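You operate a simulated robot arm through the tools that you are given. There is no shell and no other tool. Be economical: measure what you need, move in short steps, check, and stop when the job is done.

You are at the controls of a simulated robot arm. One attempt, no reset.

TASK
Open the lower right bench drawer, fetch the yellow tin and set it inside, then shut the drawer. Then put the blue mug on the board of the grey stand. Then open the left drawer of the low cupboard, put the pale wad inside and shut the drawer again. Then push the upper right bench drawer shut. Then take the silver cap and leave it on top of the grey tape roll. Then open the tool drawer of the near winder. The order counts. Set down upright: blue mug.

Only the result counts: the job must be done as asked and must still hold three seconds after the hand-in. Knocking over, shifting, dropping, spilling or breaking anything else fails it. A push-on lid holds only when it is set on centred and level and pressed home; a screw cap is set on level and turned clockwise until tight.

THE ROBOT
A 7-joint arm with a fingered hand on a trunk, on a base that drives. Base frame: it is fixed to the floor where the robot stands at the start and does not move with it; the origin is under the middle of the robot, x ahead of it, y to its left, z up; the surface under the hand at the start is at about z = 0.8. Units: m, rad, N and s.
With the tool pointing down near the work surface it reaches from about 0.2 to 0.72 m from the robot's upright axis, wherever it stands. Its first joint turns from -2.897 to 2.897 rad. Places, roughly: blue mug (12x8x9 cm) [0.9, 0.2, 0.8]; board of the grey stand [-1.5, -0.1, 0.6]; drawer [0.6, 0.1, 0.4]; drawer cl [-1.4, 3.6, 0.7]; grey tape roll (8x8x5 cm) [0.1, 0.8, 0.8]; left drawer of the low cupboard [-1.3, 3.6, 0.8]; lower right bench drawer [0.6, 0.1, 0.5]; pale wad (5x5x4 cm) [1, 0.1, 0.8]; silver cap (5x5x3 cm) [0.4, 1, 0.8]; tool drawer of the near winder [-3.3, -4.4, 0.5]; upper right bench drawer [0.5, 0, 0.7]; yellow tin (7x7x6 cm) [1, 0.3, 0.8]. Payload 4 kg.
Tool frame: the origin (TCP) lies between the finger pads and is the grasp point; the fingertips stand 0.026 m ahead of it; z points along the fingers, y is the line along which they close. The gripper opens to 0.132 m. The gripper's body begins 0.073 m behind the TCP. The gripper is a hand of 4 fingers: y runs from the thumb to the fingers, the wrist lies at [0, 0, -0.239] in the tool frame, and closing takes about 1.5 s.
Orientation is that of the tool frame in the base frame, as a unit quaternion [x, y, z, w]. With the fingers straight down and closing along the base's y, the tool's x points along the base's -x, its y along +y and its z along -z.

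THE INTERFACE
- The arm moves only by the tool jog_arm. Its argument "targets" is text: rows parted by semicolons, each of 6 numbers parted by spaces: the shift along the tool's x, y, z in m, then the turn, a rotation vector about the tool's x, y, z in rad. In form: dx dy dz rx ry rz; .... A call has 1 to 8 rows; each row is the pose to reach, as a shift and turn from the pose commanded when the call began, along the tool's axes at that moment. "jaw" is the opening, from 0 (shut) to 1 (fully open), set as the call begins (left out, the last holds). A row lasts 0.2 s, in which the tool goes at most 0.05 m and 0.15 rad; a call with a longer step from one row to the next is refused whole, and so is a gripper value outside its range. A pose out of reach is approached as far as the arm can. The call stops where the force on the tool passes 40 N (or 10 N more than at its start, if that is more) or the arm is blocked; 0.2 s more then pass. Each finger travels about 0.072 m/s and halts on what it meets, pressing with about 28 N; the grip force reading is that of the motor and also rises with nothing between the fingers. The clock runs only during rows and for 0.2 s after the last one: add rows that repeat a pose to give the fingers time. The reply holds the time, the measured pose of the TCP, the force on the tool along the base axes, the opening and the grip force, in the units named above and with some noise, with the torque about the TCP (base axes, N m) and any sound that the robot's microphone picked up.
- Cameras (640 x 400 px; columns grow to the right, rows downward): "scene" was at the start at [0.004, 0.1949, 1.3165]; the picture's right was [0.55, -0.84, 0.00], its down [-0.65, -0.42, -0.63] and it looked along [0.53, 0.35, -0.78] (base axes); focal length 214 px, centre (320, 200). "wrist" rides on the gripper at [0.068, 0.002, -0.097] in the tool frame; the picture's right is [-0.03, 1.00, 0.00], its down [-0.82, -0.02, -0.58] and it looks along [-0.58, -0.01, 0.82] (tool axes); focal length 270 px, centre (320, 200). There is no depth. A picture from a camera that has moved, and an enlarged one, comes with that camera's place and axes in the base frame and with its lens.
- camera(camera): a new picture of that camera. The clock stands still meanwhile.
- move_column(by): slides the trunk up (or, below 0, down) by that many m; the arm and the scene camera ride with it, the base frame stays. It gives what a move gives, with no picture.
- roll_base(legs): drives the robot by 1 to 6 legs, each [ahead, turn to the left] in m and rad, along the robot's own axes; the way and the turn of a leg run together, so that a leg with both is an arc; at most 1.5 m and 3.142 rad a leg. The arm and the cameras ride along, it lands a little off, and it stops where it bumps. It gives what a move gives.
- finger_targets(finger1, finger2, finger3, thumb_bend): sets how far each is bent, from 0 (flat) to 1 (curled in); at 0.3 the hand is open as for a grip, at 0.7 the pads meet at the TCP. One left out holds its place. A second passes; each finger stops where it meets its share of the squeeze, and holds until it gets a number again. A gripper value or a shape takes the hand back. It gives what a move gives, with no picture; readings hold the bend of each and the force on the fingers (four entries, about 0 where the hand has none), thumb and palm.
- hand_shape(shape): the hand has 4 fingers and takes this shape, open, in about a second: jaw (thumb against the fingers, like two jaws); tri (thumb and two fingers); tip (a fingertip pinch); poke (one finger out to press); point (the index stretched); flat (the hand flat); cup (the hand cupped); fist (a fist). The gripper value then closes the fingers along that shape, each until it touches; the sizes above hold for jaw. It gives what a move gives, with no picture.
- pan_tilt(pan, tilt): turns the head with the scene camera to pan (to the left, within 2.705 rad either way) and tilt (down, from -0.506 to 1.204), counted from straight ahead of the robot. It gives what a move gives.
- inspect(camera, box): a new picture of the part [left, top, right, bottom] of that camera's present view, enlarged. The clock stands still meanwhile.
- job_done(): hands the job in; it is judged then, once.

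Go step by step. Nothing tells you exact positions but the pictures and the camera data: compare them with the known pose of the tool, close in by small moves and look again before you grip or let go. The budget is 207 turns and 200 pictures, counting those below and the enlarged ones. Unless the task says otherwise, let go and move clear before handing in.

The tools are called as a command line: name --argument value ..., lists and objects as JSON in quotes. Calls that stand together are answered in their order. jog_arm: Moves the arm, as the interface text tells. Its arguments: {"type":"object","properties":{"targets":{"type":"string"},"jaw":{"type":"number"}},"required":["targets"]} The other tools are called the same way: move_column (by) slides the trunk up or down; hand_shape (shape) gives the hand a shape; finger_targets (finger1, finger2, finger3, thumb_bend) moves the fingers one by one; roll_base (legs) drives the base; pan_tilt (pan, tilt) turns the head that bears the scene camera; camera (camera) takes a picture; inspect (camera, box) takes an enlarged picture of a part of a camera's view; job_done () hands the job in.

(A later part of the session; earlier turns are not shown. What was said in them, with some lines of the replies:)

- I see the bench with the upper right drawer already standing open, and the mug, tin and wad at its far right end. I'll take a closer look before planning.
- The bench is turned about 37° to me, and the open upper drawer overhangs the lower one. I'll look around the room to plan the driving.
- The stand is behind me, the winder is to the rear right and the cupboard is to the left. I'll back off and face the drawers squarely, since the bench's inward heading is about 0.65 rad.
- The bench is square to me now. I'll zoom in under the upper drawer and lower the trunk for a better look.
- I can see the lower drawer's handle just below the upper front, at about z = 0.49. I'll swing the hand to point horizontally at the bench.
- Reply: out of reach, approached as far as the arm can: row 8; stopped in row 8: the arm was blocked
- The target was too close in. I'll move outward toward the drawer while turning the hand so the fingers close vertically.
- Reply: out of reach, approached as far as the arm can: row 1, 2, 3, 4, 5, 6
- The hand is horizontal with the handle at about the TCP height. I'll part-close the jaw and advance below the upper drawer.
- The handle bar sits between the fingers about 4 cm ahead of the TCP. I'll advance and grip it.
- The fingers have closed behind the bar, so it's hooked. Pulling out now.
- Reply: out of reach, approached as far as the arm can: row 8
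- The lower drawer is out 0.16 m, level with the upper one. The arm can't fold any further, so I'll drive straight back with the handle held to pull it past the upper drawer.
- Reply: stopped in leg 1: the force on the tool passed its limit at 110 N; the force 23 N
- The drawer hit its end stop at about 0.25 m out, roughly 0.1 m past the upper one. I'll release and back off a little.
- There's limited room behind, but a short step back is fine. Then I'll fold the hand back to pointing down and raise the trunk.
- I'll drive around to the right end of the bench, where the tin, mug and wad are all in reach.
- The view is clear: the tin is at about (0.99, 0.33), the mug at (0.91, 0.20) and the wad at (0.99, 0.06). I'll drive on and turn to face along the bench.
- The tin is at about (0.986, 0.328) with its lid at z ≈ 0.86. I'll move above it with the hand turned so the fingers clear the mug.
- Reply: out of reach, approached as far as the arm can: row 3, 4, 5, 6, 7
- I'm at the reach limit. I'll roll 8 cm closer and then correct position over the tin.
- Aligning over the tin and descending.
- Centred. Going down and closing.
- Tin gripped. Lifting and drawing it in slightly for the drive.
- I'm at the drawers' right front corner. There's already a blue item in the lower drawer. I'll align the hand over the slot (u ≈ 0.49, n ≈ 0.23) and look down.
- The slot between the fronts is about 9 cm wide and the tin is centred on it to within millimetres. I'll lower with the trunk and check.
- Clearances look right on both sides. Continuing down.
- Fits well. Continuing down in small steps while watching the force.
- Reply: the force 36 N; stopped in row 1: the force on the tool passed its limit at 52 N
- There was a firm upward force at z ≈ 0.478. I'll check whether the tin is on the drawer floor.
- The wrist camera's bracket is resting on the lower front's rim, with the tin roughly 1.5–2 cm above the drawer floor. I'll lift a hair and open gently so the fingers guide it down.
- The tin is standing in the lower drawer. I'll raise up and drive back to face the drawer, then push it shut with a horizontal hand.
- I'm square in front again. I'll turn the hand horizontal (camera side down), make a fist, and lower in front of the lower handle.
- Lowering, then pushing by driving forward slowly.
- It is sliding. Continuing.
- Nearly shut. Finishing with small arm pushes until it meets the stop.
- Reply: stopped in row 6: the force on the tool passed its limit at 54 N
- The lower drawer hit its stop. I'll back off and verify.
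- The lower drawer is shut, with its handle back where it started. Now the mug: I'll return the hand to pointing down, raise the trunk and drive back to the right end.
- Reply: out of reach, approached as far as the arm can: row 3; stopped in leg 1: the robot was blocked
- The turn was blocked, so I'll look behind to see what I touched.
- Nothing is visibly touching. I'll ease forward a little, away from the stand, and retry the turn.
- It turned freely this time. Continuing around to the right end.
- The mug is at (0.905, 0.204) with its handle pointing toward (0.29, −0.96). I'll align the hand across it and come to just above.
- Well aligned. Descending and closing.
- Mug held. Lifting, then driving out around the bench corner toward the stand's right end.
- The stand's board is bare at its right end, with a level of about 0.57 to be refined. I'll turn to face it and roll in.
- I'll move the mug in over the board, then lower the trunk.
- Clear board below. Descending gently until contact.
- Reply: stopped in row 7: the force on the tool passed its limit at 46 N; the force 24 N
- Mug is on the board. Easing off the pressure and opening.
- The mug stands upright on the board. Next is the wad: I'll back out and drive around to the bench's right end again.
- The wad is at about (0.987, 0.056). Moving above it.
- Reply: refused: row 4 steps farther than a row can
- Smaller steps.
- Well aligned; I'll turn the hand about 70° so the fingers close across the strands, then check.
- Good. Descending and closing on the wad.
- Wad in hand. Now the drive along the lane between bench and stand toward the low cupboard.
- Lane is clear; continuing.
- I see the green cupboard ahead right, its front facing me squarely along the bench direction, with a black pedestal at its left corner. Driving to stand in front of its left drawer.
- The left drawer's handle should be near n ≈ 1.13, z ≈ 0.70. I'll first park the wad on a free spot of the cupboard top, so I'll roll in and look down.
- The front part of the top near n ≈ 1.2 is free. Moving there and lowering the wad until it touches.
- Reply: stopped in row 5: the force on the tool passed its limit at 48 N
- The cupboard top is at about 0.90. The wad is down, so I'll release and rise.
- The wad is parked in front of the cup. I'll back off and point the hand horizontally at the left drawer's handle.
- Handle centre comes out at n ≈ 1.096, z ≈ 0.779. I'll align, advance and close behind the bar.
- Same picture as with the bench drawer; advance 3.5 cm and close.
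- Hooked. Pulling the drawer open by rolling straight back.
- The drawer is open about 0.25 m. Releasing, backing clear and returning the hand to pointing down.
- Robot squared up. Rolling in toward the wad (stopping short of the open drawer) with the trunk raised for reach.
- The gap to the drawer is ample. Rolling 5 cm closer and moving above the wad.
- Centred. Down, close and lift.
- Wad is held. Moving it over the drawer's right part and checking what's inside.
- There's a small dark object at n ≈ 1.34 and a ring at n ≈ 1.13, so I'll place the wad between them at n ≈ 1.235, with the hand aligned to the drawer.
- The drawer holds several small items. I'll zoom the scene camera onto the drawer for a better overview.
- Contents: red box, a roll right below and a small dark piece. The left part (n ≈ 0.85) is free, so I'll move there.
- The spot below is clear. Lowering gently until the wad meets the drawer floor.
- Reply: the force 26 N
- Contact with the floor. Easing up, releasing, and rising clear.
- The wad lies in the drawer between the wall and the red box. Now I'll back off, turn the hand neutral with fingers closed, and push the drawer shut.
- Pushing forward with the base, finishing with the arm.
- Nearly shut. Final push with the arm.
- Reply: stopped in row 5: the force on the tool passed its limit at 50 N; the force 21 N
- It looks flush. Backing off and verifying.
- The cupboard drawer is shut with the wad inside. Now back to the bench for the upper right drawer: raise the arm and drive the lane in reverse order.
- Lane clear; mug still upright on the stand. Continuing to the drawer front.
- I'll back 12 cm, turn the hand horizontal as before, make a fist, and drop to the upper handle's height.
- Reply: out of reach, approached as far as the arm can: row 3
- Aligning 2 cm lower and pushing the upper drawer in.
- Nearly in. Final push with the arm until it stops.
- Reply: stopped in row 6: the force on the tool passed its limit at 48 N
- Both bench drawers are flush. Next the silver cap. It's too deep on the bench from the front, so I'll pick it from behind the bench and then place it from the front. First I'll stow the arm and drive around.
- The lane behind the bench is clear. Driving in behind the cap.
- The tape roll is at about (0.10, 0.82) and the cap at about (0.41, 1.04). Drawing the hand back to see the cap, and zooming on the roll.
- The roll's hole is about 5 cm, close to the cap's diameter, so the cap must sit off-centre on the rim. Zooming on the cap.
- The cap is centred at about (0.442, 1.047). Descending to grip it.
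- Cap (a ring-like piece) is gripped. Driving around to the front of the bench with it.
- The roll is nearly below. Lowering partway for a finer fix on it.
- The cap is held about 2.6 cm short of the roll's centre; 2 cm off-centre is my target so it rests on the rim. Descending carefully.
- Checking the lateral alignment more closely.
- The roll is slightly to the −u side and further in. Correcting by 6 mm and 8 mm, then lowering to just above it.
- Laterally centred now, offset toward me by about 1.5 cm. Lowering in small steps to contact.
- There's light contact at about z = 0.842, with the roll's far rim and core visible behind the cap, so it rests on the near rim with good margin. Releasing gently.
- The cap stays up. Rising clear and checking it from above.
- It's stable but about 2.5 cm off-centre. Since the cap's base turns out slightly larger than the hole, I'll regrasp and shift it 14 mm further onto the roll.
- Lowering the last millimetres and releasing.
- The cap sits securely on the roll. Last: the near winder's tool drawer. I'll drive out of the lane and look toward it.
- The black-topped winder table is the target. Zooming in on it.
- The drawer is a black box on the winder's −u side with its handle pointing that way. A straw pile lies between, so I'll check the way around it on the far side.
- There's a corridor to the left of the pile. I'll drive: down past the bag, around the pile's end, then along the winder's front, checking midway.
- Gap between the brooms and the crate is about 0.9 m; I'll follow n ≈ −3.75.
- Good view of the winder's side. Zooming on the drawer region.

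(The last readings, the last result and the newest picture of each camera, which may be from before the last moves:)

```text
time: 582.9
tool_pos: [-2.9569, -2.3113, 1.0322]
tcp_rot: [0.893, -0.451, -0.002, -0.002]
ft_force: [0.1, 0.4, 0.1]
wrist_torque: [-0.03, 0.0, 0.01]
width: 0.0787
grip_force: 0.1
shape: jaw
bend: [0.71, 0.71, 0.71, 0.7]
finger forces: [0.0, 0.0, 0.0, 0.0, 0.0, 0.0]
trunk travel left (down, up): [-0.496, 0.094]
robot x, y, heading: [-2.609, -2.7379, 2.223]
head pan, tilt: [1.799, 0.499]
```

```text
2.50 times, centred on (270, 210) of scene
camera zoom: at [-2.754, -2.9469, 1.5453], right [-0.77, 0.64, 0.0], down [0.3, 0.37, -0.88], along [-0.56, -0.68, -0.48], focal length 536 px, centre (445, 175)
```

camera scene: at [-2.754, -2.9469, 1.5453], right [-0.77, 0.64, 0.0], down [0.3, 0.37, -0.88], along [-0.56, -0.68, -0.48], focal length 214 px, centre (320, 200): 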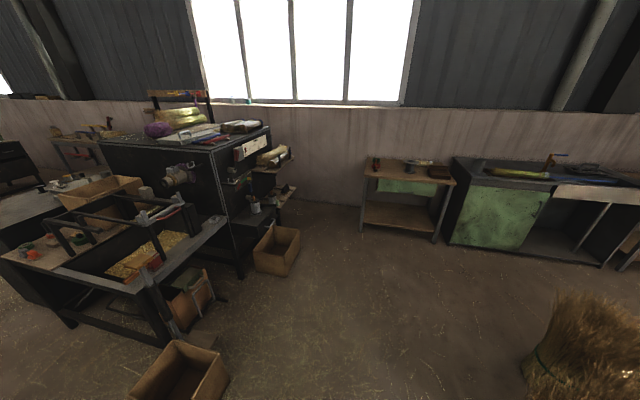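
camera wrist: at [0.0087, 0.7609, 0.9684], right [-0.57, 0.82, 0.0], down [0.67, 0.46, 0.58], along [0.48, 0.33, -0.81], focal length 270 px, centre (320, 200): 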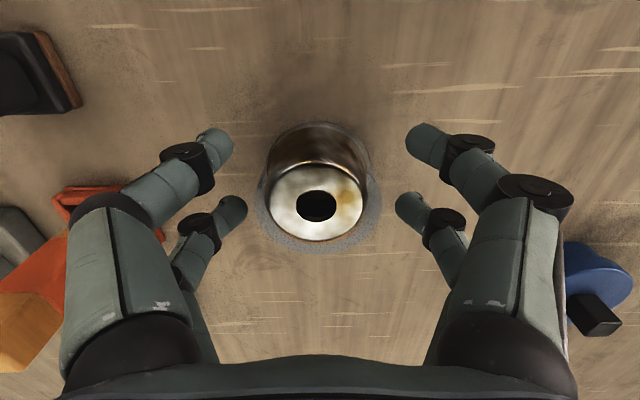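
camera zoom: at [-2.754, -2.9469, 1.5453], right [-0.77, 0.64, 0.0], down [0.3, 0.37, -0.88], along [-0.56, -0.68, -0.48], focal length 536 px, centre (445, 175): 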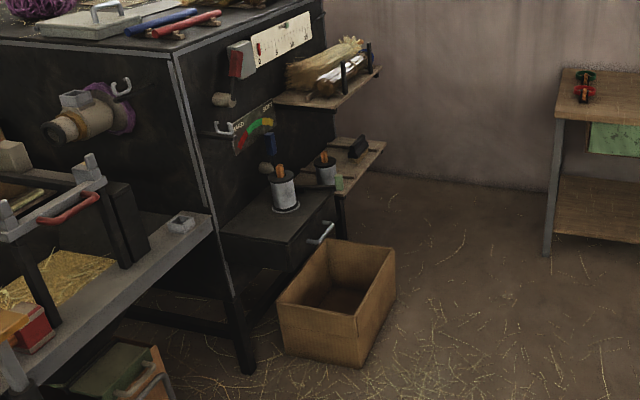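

The drawer is the black box under the cans, with its handle at about (−3.37, −4.35, 0.51) facing −u. Driving around to face it.

roll_base --legs '[[0, 1.564], [1.5, 0], [0.09, 0], [0, 1.571]]'

pan_tilt --pan 0.0 --tilt 0.8

camera --camera "scene"

camera --camera "wrist"

```text
time: 599.5
tool_pos: [-3.5395, -4.1209, 1.0322]
tcp_rot: [0.456, 0.89, -0.002, 0.002]
ft_force: [0.3, -0.9, 0.1]
wrist_torque: [-0.02, 0.0, 0.02]
width: 0.0788
grip_force: 0.0
shape: jaw
bend: [0.71, 0.71, 0.71, 0.7]
finger forces: [0.1, 0.0, 0.0, 0.0, 0.0, 0.1]
trunk travel left (down, up): [-0.496, 0.094]
robot x, y, heading: [-3.8795, -3.6907, -0.934]
head pan, tilt: [1.799, 0.499]
```

```text
time: 601.3
tool_pos: [-3.5399, -4.1197, 1.0322]
tcp_rot: [0.457, 0.89, -0.003, 0.002]
ft_force: [0.3, 0.6, 0.0]
wrist_torque: [0.0, -0.01, 0.02]
width: 0.0787
grip_force: 0.0
shape: jaw
bend: [0.71, 0.71, 0.71, 0.7]
finger forces: [0.0, 0.0, 0.0, 0.0, 0.0, 0.1]
trunk travel left (down, up): [-0.496, 0.094]
robot x, y, heading: [-3.8799, -3.6908, -0.93]
head pan, tilt: [0.0, 0.799]
```

```text
66 pictures are left
camera scene: at [-3.7451, -3.6147, 1.5194], right [-0.8, -0.6, 0.0], down [-0.43, 0.57, -0.7], along [0.42, -0.56, -0.72], focal length 214 px, centre (320, 200)
```

scene: 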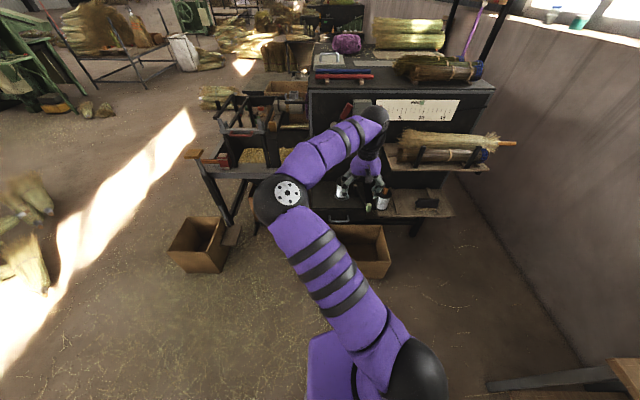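

```text
65 pictures are left
camera wrist: at [-3.5781, -4.0633, 1.1274], right [0.83, 0.56, 0.0], down [0.46, -0.67, 0.58], along [0.33, -0.48, -0.81], focal length 270 px, centre (320, 200)
```

wrist: 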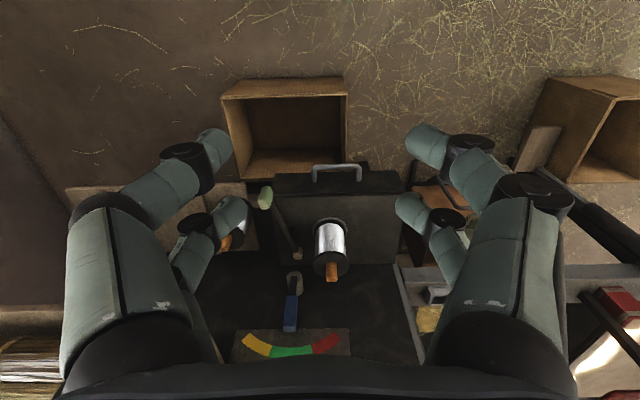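

Handle triangulates to (−3.357, −4.309, 0.55). I'll turn the hand horizontal with vertical closing, as for the other drawers, then lower the trunk.

jog_arm --targets "-0.006 0.0038 0.005 -0.0863 -0.0863 0.0863; -0.012 0.0075 0.01 -0.1726 -0.1726 0.1726; -0.019 0.011 0.015 -0.2589 -0.2589 0.2589; -0.025 0.015 0.02 -0.3452 -0.3452 0.3452; -0.031 0.019 0.025 -0.4315 -0.4315 0.4315; -0.0375 0.0225 0.03 -0.5178 -0.5178 0.5178; -0.044 0.026 0.035 -0.6041 -0.6041 0.6041; -0.05 0.03 0.04 -0.6904 -0.6904 0.6904" --jaw 0.45

jog_arm --targets "0 0 0 -0.0863 -0.0863 0.0863; 0 0 0 -0.1726 -0.1726 0.1726; 0 0 0 -0.2589 -0.2589 0.2589; 0 0 0 -0.3452 -0.3452 0.3452; 0 0 0 -0.4315 -0.4315 0.4315; 0 0 0 -0.518 -0.518 0.518"

move_column --by -0.44

camera --camera "wrist"

camera --camera "scene"

```text
time: 603.1
tool_pos: [-3.4863, -4.143, 0.992]
tcp_rot: [0.666, 0.586, 0.139, 0.44]
ft_force: [0.6, -0.5, -0.2]
wrist_torque: [-0.03, 0.0, 0.0]
width: 0.06
grip_force: 0.1
shape: jaw
bend: [0.73, 0.73, 0.73, 0.7]
finger forces: [0.0, 0.0, 0.0, 0.0, 0.0, 0.0]
trunk travel left (down, up): [-0.496, 0.094]
robot x, y, heading: [-3.8792, -3.6912, -0.929]
head pan, tilt: [0.0, 0.799]
```

```text
time: 604.5
tool_pos: [-3.4861, -4.1426, 0.992]
tcp_rot: [0.671, 0.217, 0.217, 0.675]
ft_force: [-0.9, -0.3, -1.0]
wrist_torque: [0.01, 0.0, 0.01]
width: 0.0597
grip_force: 0.1
shape: jaw
bend: [0.73, 0.73, 0.73, 0.7]
finger forces: [0.1, 0.0, 0.0, 0.0, 0.0, 0.0]
trunk travel left (down, up): [-0.496, 0.094]
robot x, y, heading: [-3.8807, -3.69, -0.928]
head pan, tilt: [0.0, 0.799]
```

```text
refused: -0.44 is not a number from -0.4 to 0.4
```

```text
64 pictures are left
camera wrist: at [-3.4869, -4.0251, 0.9924], right [-0.02, -0.01, 1.0], down [-1.0, -0.01, -0.02], along [0.01, -1.0, -0.01], focal length 270 px, centre (320, 200)
```

wrist: 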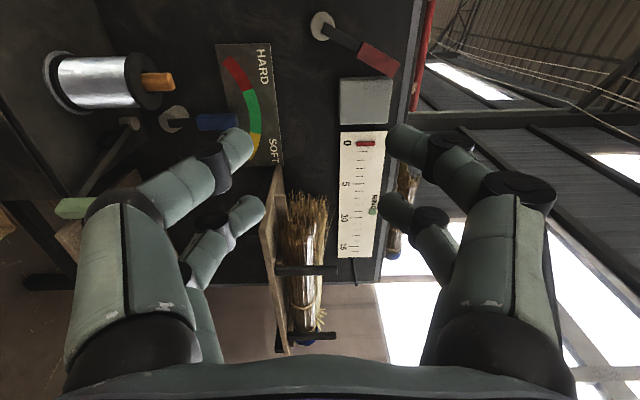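

```text
63 pictures are left
camera scene: at [-3.7452, -3.6148, 1.5194], right [-0.8, -0.6, 0.0], down [-0.43, 0.57, -0.7], along [0.42, -0.56, -0.72], focal length 214 px, centre (320, 200)
```

scene: 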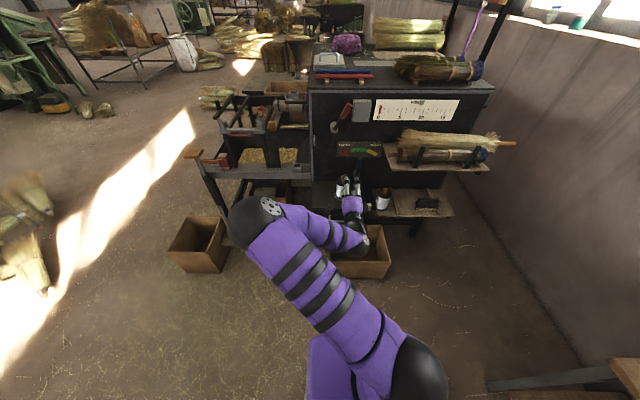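

Lowering in two steps.

move_column --by -0.4

move_column --by -0.04

camera --camera "wrist"

camera --camera "scene"

```text
time: 608.3
tool_pos: [-3.485, -4.1437, 0.5922]
tcp_rot: [0.671, 0.218, 0.217, 0.675]
ft_force: [0.5, 0.1, 0.2]
wrist_torque: [-0.02, -0.01, 0.02]
width: 0.0599
grip_force: 0.0
shape: jaw
bend: [0.73, 0.73, 0.73, 0.7]
finger forces: [0.0, 0.0, 0.1, 0.0, 0.0, 0.1]
trunk travel left (down, up): [-0.096, 0.494]
robot x, y, heading: [-3.88, -3.69, -0.929]
head pan, tilt: [0.0, 0.799]
```

```text
time: 609.2
tool_pos: [-3.4849, -4.1425, 0.5525]
tcp_rot: [0.67, 0.218, 0.218, 0.675]
ft_force: [-0.6, -0.1, 0.1]
wrist_torque: [0.04, 0.0, 0.04]
width: 0.06
grip_force: 0.1
shape: jaw
bend: [0.73, 0.73, 0.73, 0.7]
finger forces: [0.0, 0.0, 0.0, 0.0, 0.0, 0.0]
trunk travel left (down, up): [-0.056, 0.534]
robot x, y, heading: [-3.8779, -3.6881, -0.929]
head pan, tilt: [0.0, 0.799]
```

```text
62 pictures are left
camera wrist: at [-3.4869, -4.0251, 0.5522], right [-0.02, -0.01, 1.0], down [-1.0, -0.01, -0.02], along [0.01, -1.0, -0.01], focal length 270 px, centre (320, 200)
```

wrist: 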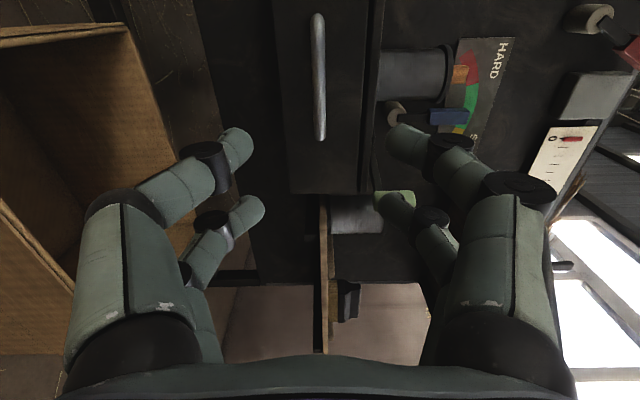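

```text
61 pictures are left
camera scene: at [-3.7452, -3.6147, 1.0793], right [-0.8, -0.6, 0.0], down [-0.43, 0.57, -0.7], along [0.42, -0.56, -0.72], focal length 214 px, centre (320, 200)
```

scene: 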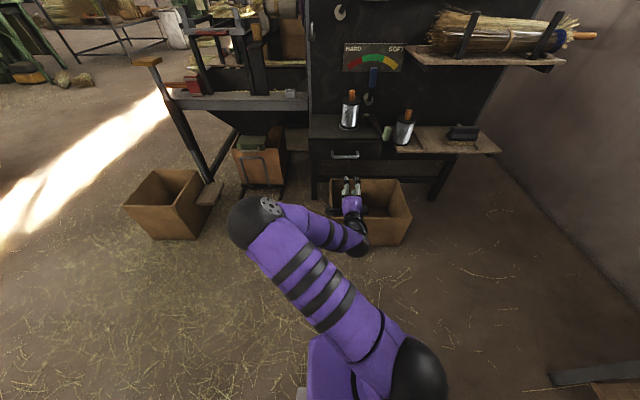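

Handle is lined up (centre n ≈ −5.29, z ≈ 0.55). Rolling 10 cm ahead, then advancing with the arm.

roll_base --legs '[[0.1, 0]]'

jog_arm --targets "0 0 0.02 0 0 0; 0 -0.001 0.04 0 0 0; 0 -0.001 0.06 0 0 0; 0 -0.001 0.06 0 0 0"

camera --camera "wrist"

```text
time: 610.3
tool_pos: [-3.4261, -4.2222, 0.5517]
tcp_rot: [0.671, 0.217, 0.217, 0.675]
ft_force: [0.0, -0.1, 0.4]
wrist_torque: [-0.01, 0.04, 0.0]
width: 0.0597
grip_force: 0.1
shape: jaw
bend: [0.73, 0.73, 0.73, 0.7]
finger forces: [0.0, 0.1, 0.1, 0.0, 0.1, 0.0]
trunk travel left (down, up): [-0.056, 0.534]
robot x, y, heading: [-3.8217, -3.7707, -0.932]
head pan, tilt: [0.0, 0.799]
```

```text
time: 611.3
tool_pos: [-3.3916, -4.2716, 0.5504]
tcp_rot: [0.671, 0.218, 0.216, 0.674]
ft_force: [0.1, 0.2, -0.1]
wrist_torque: [0.0, 0.01, -0.02]
width: 0.06
grip_force: 0.2
shape: jaw
bend: [0.73, 0.73, 0.73, 0.7]
finger forces: [0.0, 0.0, 0.0, 0.0, 0.1, 0.0]
trunk travel left (down, up): [-0.056, 0.534]
robot x, y, heading: [-3.8218, -3.7703, -0.929]
head pan, tilt: [0.0, 0.799]
```

```text
60 pictures are left
camera wrist: at [-3.3923, -4.1541, 0.5512], right [-0.02, -0.01, 1.0], down [-1.0, -0.01, -0.02], along [0.01, -1.0, -0.01], focal length 270 px, centre (320, 200)
```

wrist: 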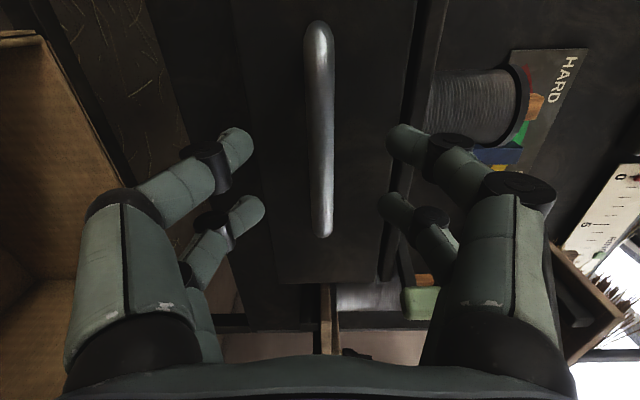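

Handle is 4.7 cm ahead. Advancing and closing behind it.

jog_arm --targets "0 0 0.02 0 0 0; 0 0 0.041 0 0 0; 0 0 0.041 0 0 0"

jog_arm --targets "0 0 0 0 0 0; 0 0 0 0 0 0; 0 0 0 0 0 0; 0 0 0 0 0 0; 0 0 0 0 0 0; 0 0 0 0 0 0" --jaw 0

camera --camera "wrist"

```text
time: 612.1
tool_pos: [-3.366, -4.3043, 0.5519]
tcp_rot: [0.671, 0.219, 0.216, 0.675]
ft_force: [0.3, -0.1, 0.3]
wrist_torque: [0.02, -0.01, 0.0]
width: 0.0601
grip_force: 0.0
shape: jaw
bend: [0.73, 0.73, 0.73, 0.7]
finger forces: [0.0, 0.1, 0.1, 0.1, 0.1, 0.0]
trunk travel left (down, up): [-0.056, 0.534]
robot x, y, heading: [-3.8196, -3.7663, -0.927]
head pan, tilt: [0.0, 0.799]
```

```text
time: 613.5
tool_pos: [-3.3679, -4.3051, 0.5511]
tcp_rot: [0.671, 0.218, 0.216, 0.675]
ft_force: [-0.4, 0.4, 0.7]
wrist_torque: [-0.01, 0.0, -0.04]
width: 0.0002
grip_force: 28.4
shape: jaw
bend: [0.62, 0.63, 0.63, 0.7]
finger forces: [0.0, 0.1, 0.1, 0.1, 0.1, 0.0]
trunk travel left (down, up): [-0.056, 0.534]
robot x, y, heading: [-3.8215, -3.7697, -0.927]
head pan, tilt: [0.0, 0.799]
```

```text
59 pictures are left
camera wrist: at [-3.3679, -4.1874, 0.5514], right [-0.02, -0.01, 1.0], down [-1.0, -0.01, -0.02], along [0.01, -1.0, -0.01], focal length 270 px, centre (320, 200)
```

wrist: 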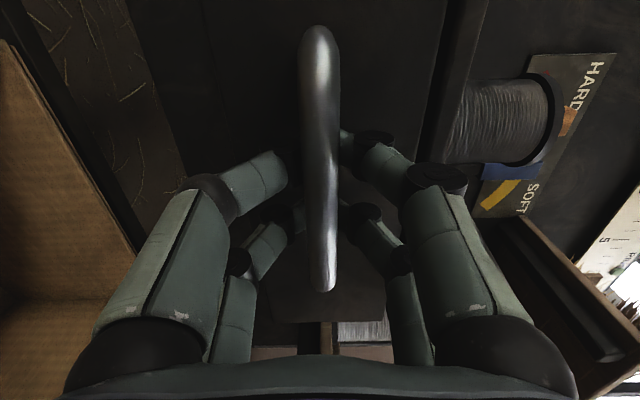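

Hooked. Pulling the drawer open by reversing slowly.

roll_base --legs '[[-0.12, 0]]'

inspect --camera "scene" --box '[260, 60, 460, 210]'

```text
time: 614.8
tool_pos: [-3.4403, -4.2072, 0.5521]
tcp_rot: [0.671, 0.218, 0.217, 0.675]
ft_force: [1.0, -0.5, -2.5]
wrist_torque: [-0.03, 0.03, -0.03]
width: 0.0001
grip_force: 27.6
shape: jaw
bend: [0.63, 0.63, 0.63, 0.7]
finger forces: [0.0, 0.0, 0.0, 0.0, 0.0, 0.0]
trunk travel left (down, up): [-0.056, 0.534]
robot x, y, heading: [-3.8975, -3.6749, -0.929]
head pan, tilt: [0.0, 0.799]
```

```text
2.67 times, centred on (360, 135) of scene
camera zoom: at [-3.7583, -3.5971, 1.0794], right [-0.8, -0.6, 0.0], down [-0.43, 0.57, -0.7], along [0.42, -0.56, -0.72], focal length 572 px, centre (213, 373)
```

zoom: 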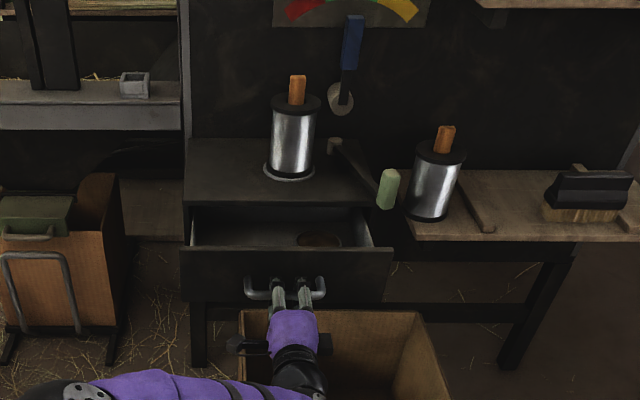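

It's sliding out under the fixed top, cans untouched. Pulling further.

roll_base --legs '[[-0.13, 0]]'

inspect --camera "scene" --box '[260, 60, 460, 210]'

```text
time: 615.9
tool_pos: [-3.4924, -4.1374, 0.5515]
tcp_rot: [0.67, 0.217, 0.217, 0.676]
ft_force: [13.4, -26.4, -7.3]
wrist_torque: [0.05, 0.01, 0.25]
width: 0.0
grip_force: 27.8
shape: jaw
bend: [0.62, 0.62, 0.63, 0.69]
finger forces: [0.0, 25.6, 24.6, 0.0, 0.1, 0.0]
trunk travel left (down, up): [-0.056, 0.534]
robot x, y, heading: [-3.9493, -3.596, -0.931]
head pan, tilt: [0.0, 0.799]
stopped in leg 1: the force on the tool passed its limit at 129 N (the readings are from after the stop); the commanded pose is now the measured one
```

```text
2.67 times, centred on (360, 135) of scene
camera zoom: at [-3.8133, -3.5239, 1.0793], right [-0.8, -0.6, 0.0], down [-0.43, 0.58, -0.7], along [0.42, -0.56, -0.72], focal length 572 px, centre (213, 373)
```

zoom: 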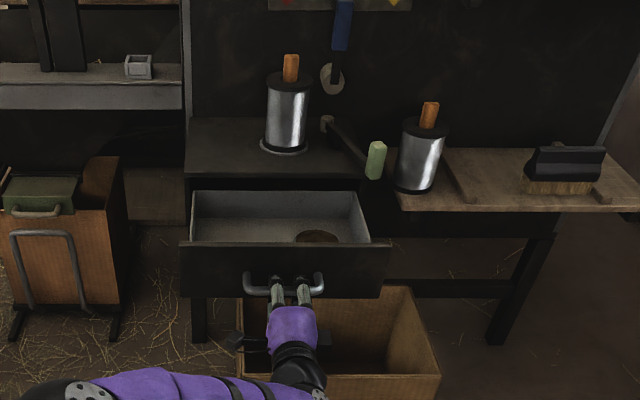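

Drawer is fully open against its stop. I'll relax slightly, release the handle, and back clear.

jog_arm --targets "0 0 0.006 0 0 0; 0 0 0.006 0 0 0; 0 0 0.006 0 0 0; 0 0 0.006 0 0 0; 0 0 0.006 0 0 0; 0 0 0.006 0 0 0" --jaw 0.5

roll_base --legs '[[-0.2, 0]]'

inspect --camera "scene" --box '[250, 50, 450, 200]'

```text
time: 617.3
tool_pos: [-3.4894, -4.1402, 0.5545]
tcp_rot: [0.671, 0.218, 0.218, 0.675]
ft_force: [0.2, 0.2, 1.1]
wrist_torque: [-0.04, 0.03, -0.01]
width: 0.0655
grip_force: 0.0
shape: jaw
bend: [0.73, 0.73, 0.73, 0.7]
finger forces: [0.0, 0.0, 0.0, 0.0, 0.0, 0.0]
trunk travel left (down, up): [-0.056, 0.534]
robot x, y, heading: [-3.9464, -3.5976, -0.931]
head pan, tilt: [0.0, 0.799]
```

```text
time: 618.9
tool_pos: [-3.6088, -3.9791, 0.5547]
tcp_rot: [0.67, 0.218, 0.219, 0.675]
ft_force: [1.0, -0.3, -0.7]
wrist_torque: [0.0, -0.01, -0.02]
width: 0.0657
grip_force: 0.1
shape: jaw
bend: [0.73, 0.73, 0.73, 0.7]
finger forces: [0.0, 0.1, 0.0, 0.1, 0.1, 0.0]
trunk travel left (down, up): [-0.056, 0.534]
robot x, y, heading: [-4.0702, -3.4364, -0.928]
head pan, tilt: [0.0, 0.799]
```

```text
2.67 times, centred on (350, 125) of scene
camera zoom: at [-3.935, -3.3606, 1.0793], right [-0.8, -0.6, 0.0], down [-0.43, 0.57, -0.7], along [0.42, -0.56, -0.72], focal length 572 px, centre (240, 400)
```

zoom: 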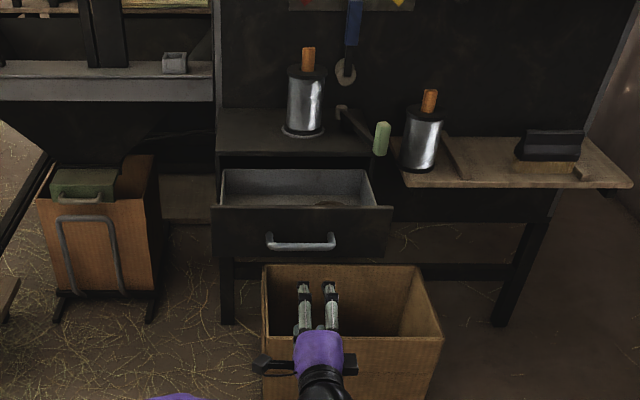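

The tool drawer stands open, the hand is clear, and nothing else was disturbed. Everything is done in order, so I'm handing in.

job_done

```text
The job is handed in.
```

I finished all six tasks in the order given and handed the job in. The result of the judging has not come back.

- **Yellow tin:** it is in the lower right bench drawer, which is shut. The hand could not reach the drawer floor, so the tin dropped the last 1.5–2 cm. It landed upright.
- **Blue mug:** it stands upright on the board of the grey stand.
- **Pale wad:** it is in the left drawer of the low cupboard, which is shut. I set it on the cupboard top for a moment while I opened the drawer.
- **Upper right bench drawer:** it is pushed shut.
- **Silver cap:** it rests on top of the grey tape roll. I regripped it once to bring it closer to the middle.
- **Winder tool drawer:** it is open as far as it goes, and the hand is clear of it.

Once, near the grey stand, the robot was stopped mid-turn. I saw no contact and nothing out of place, but could not tell what had stopped it.
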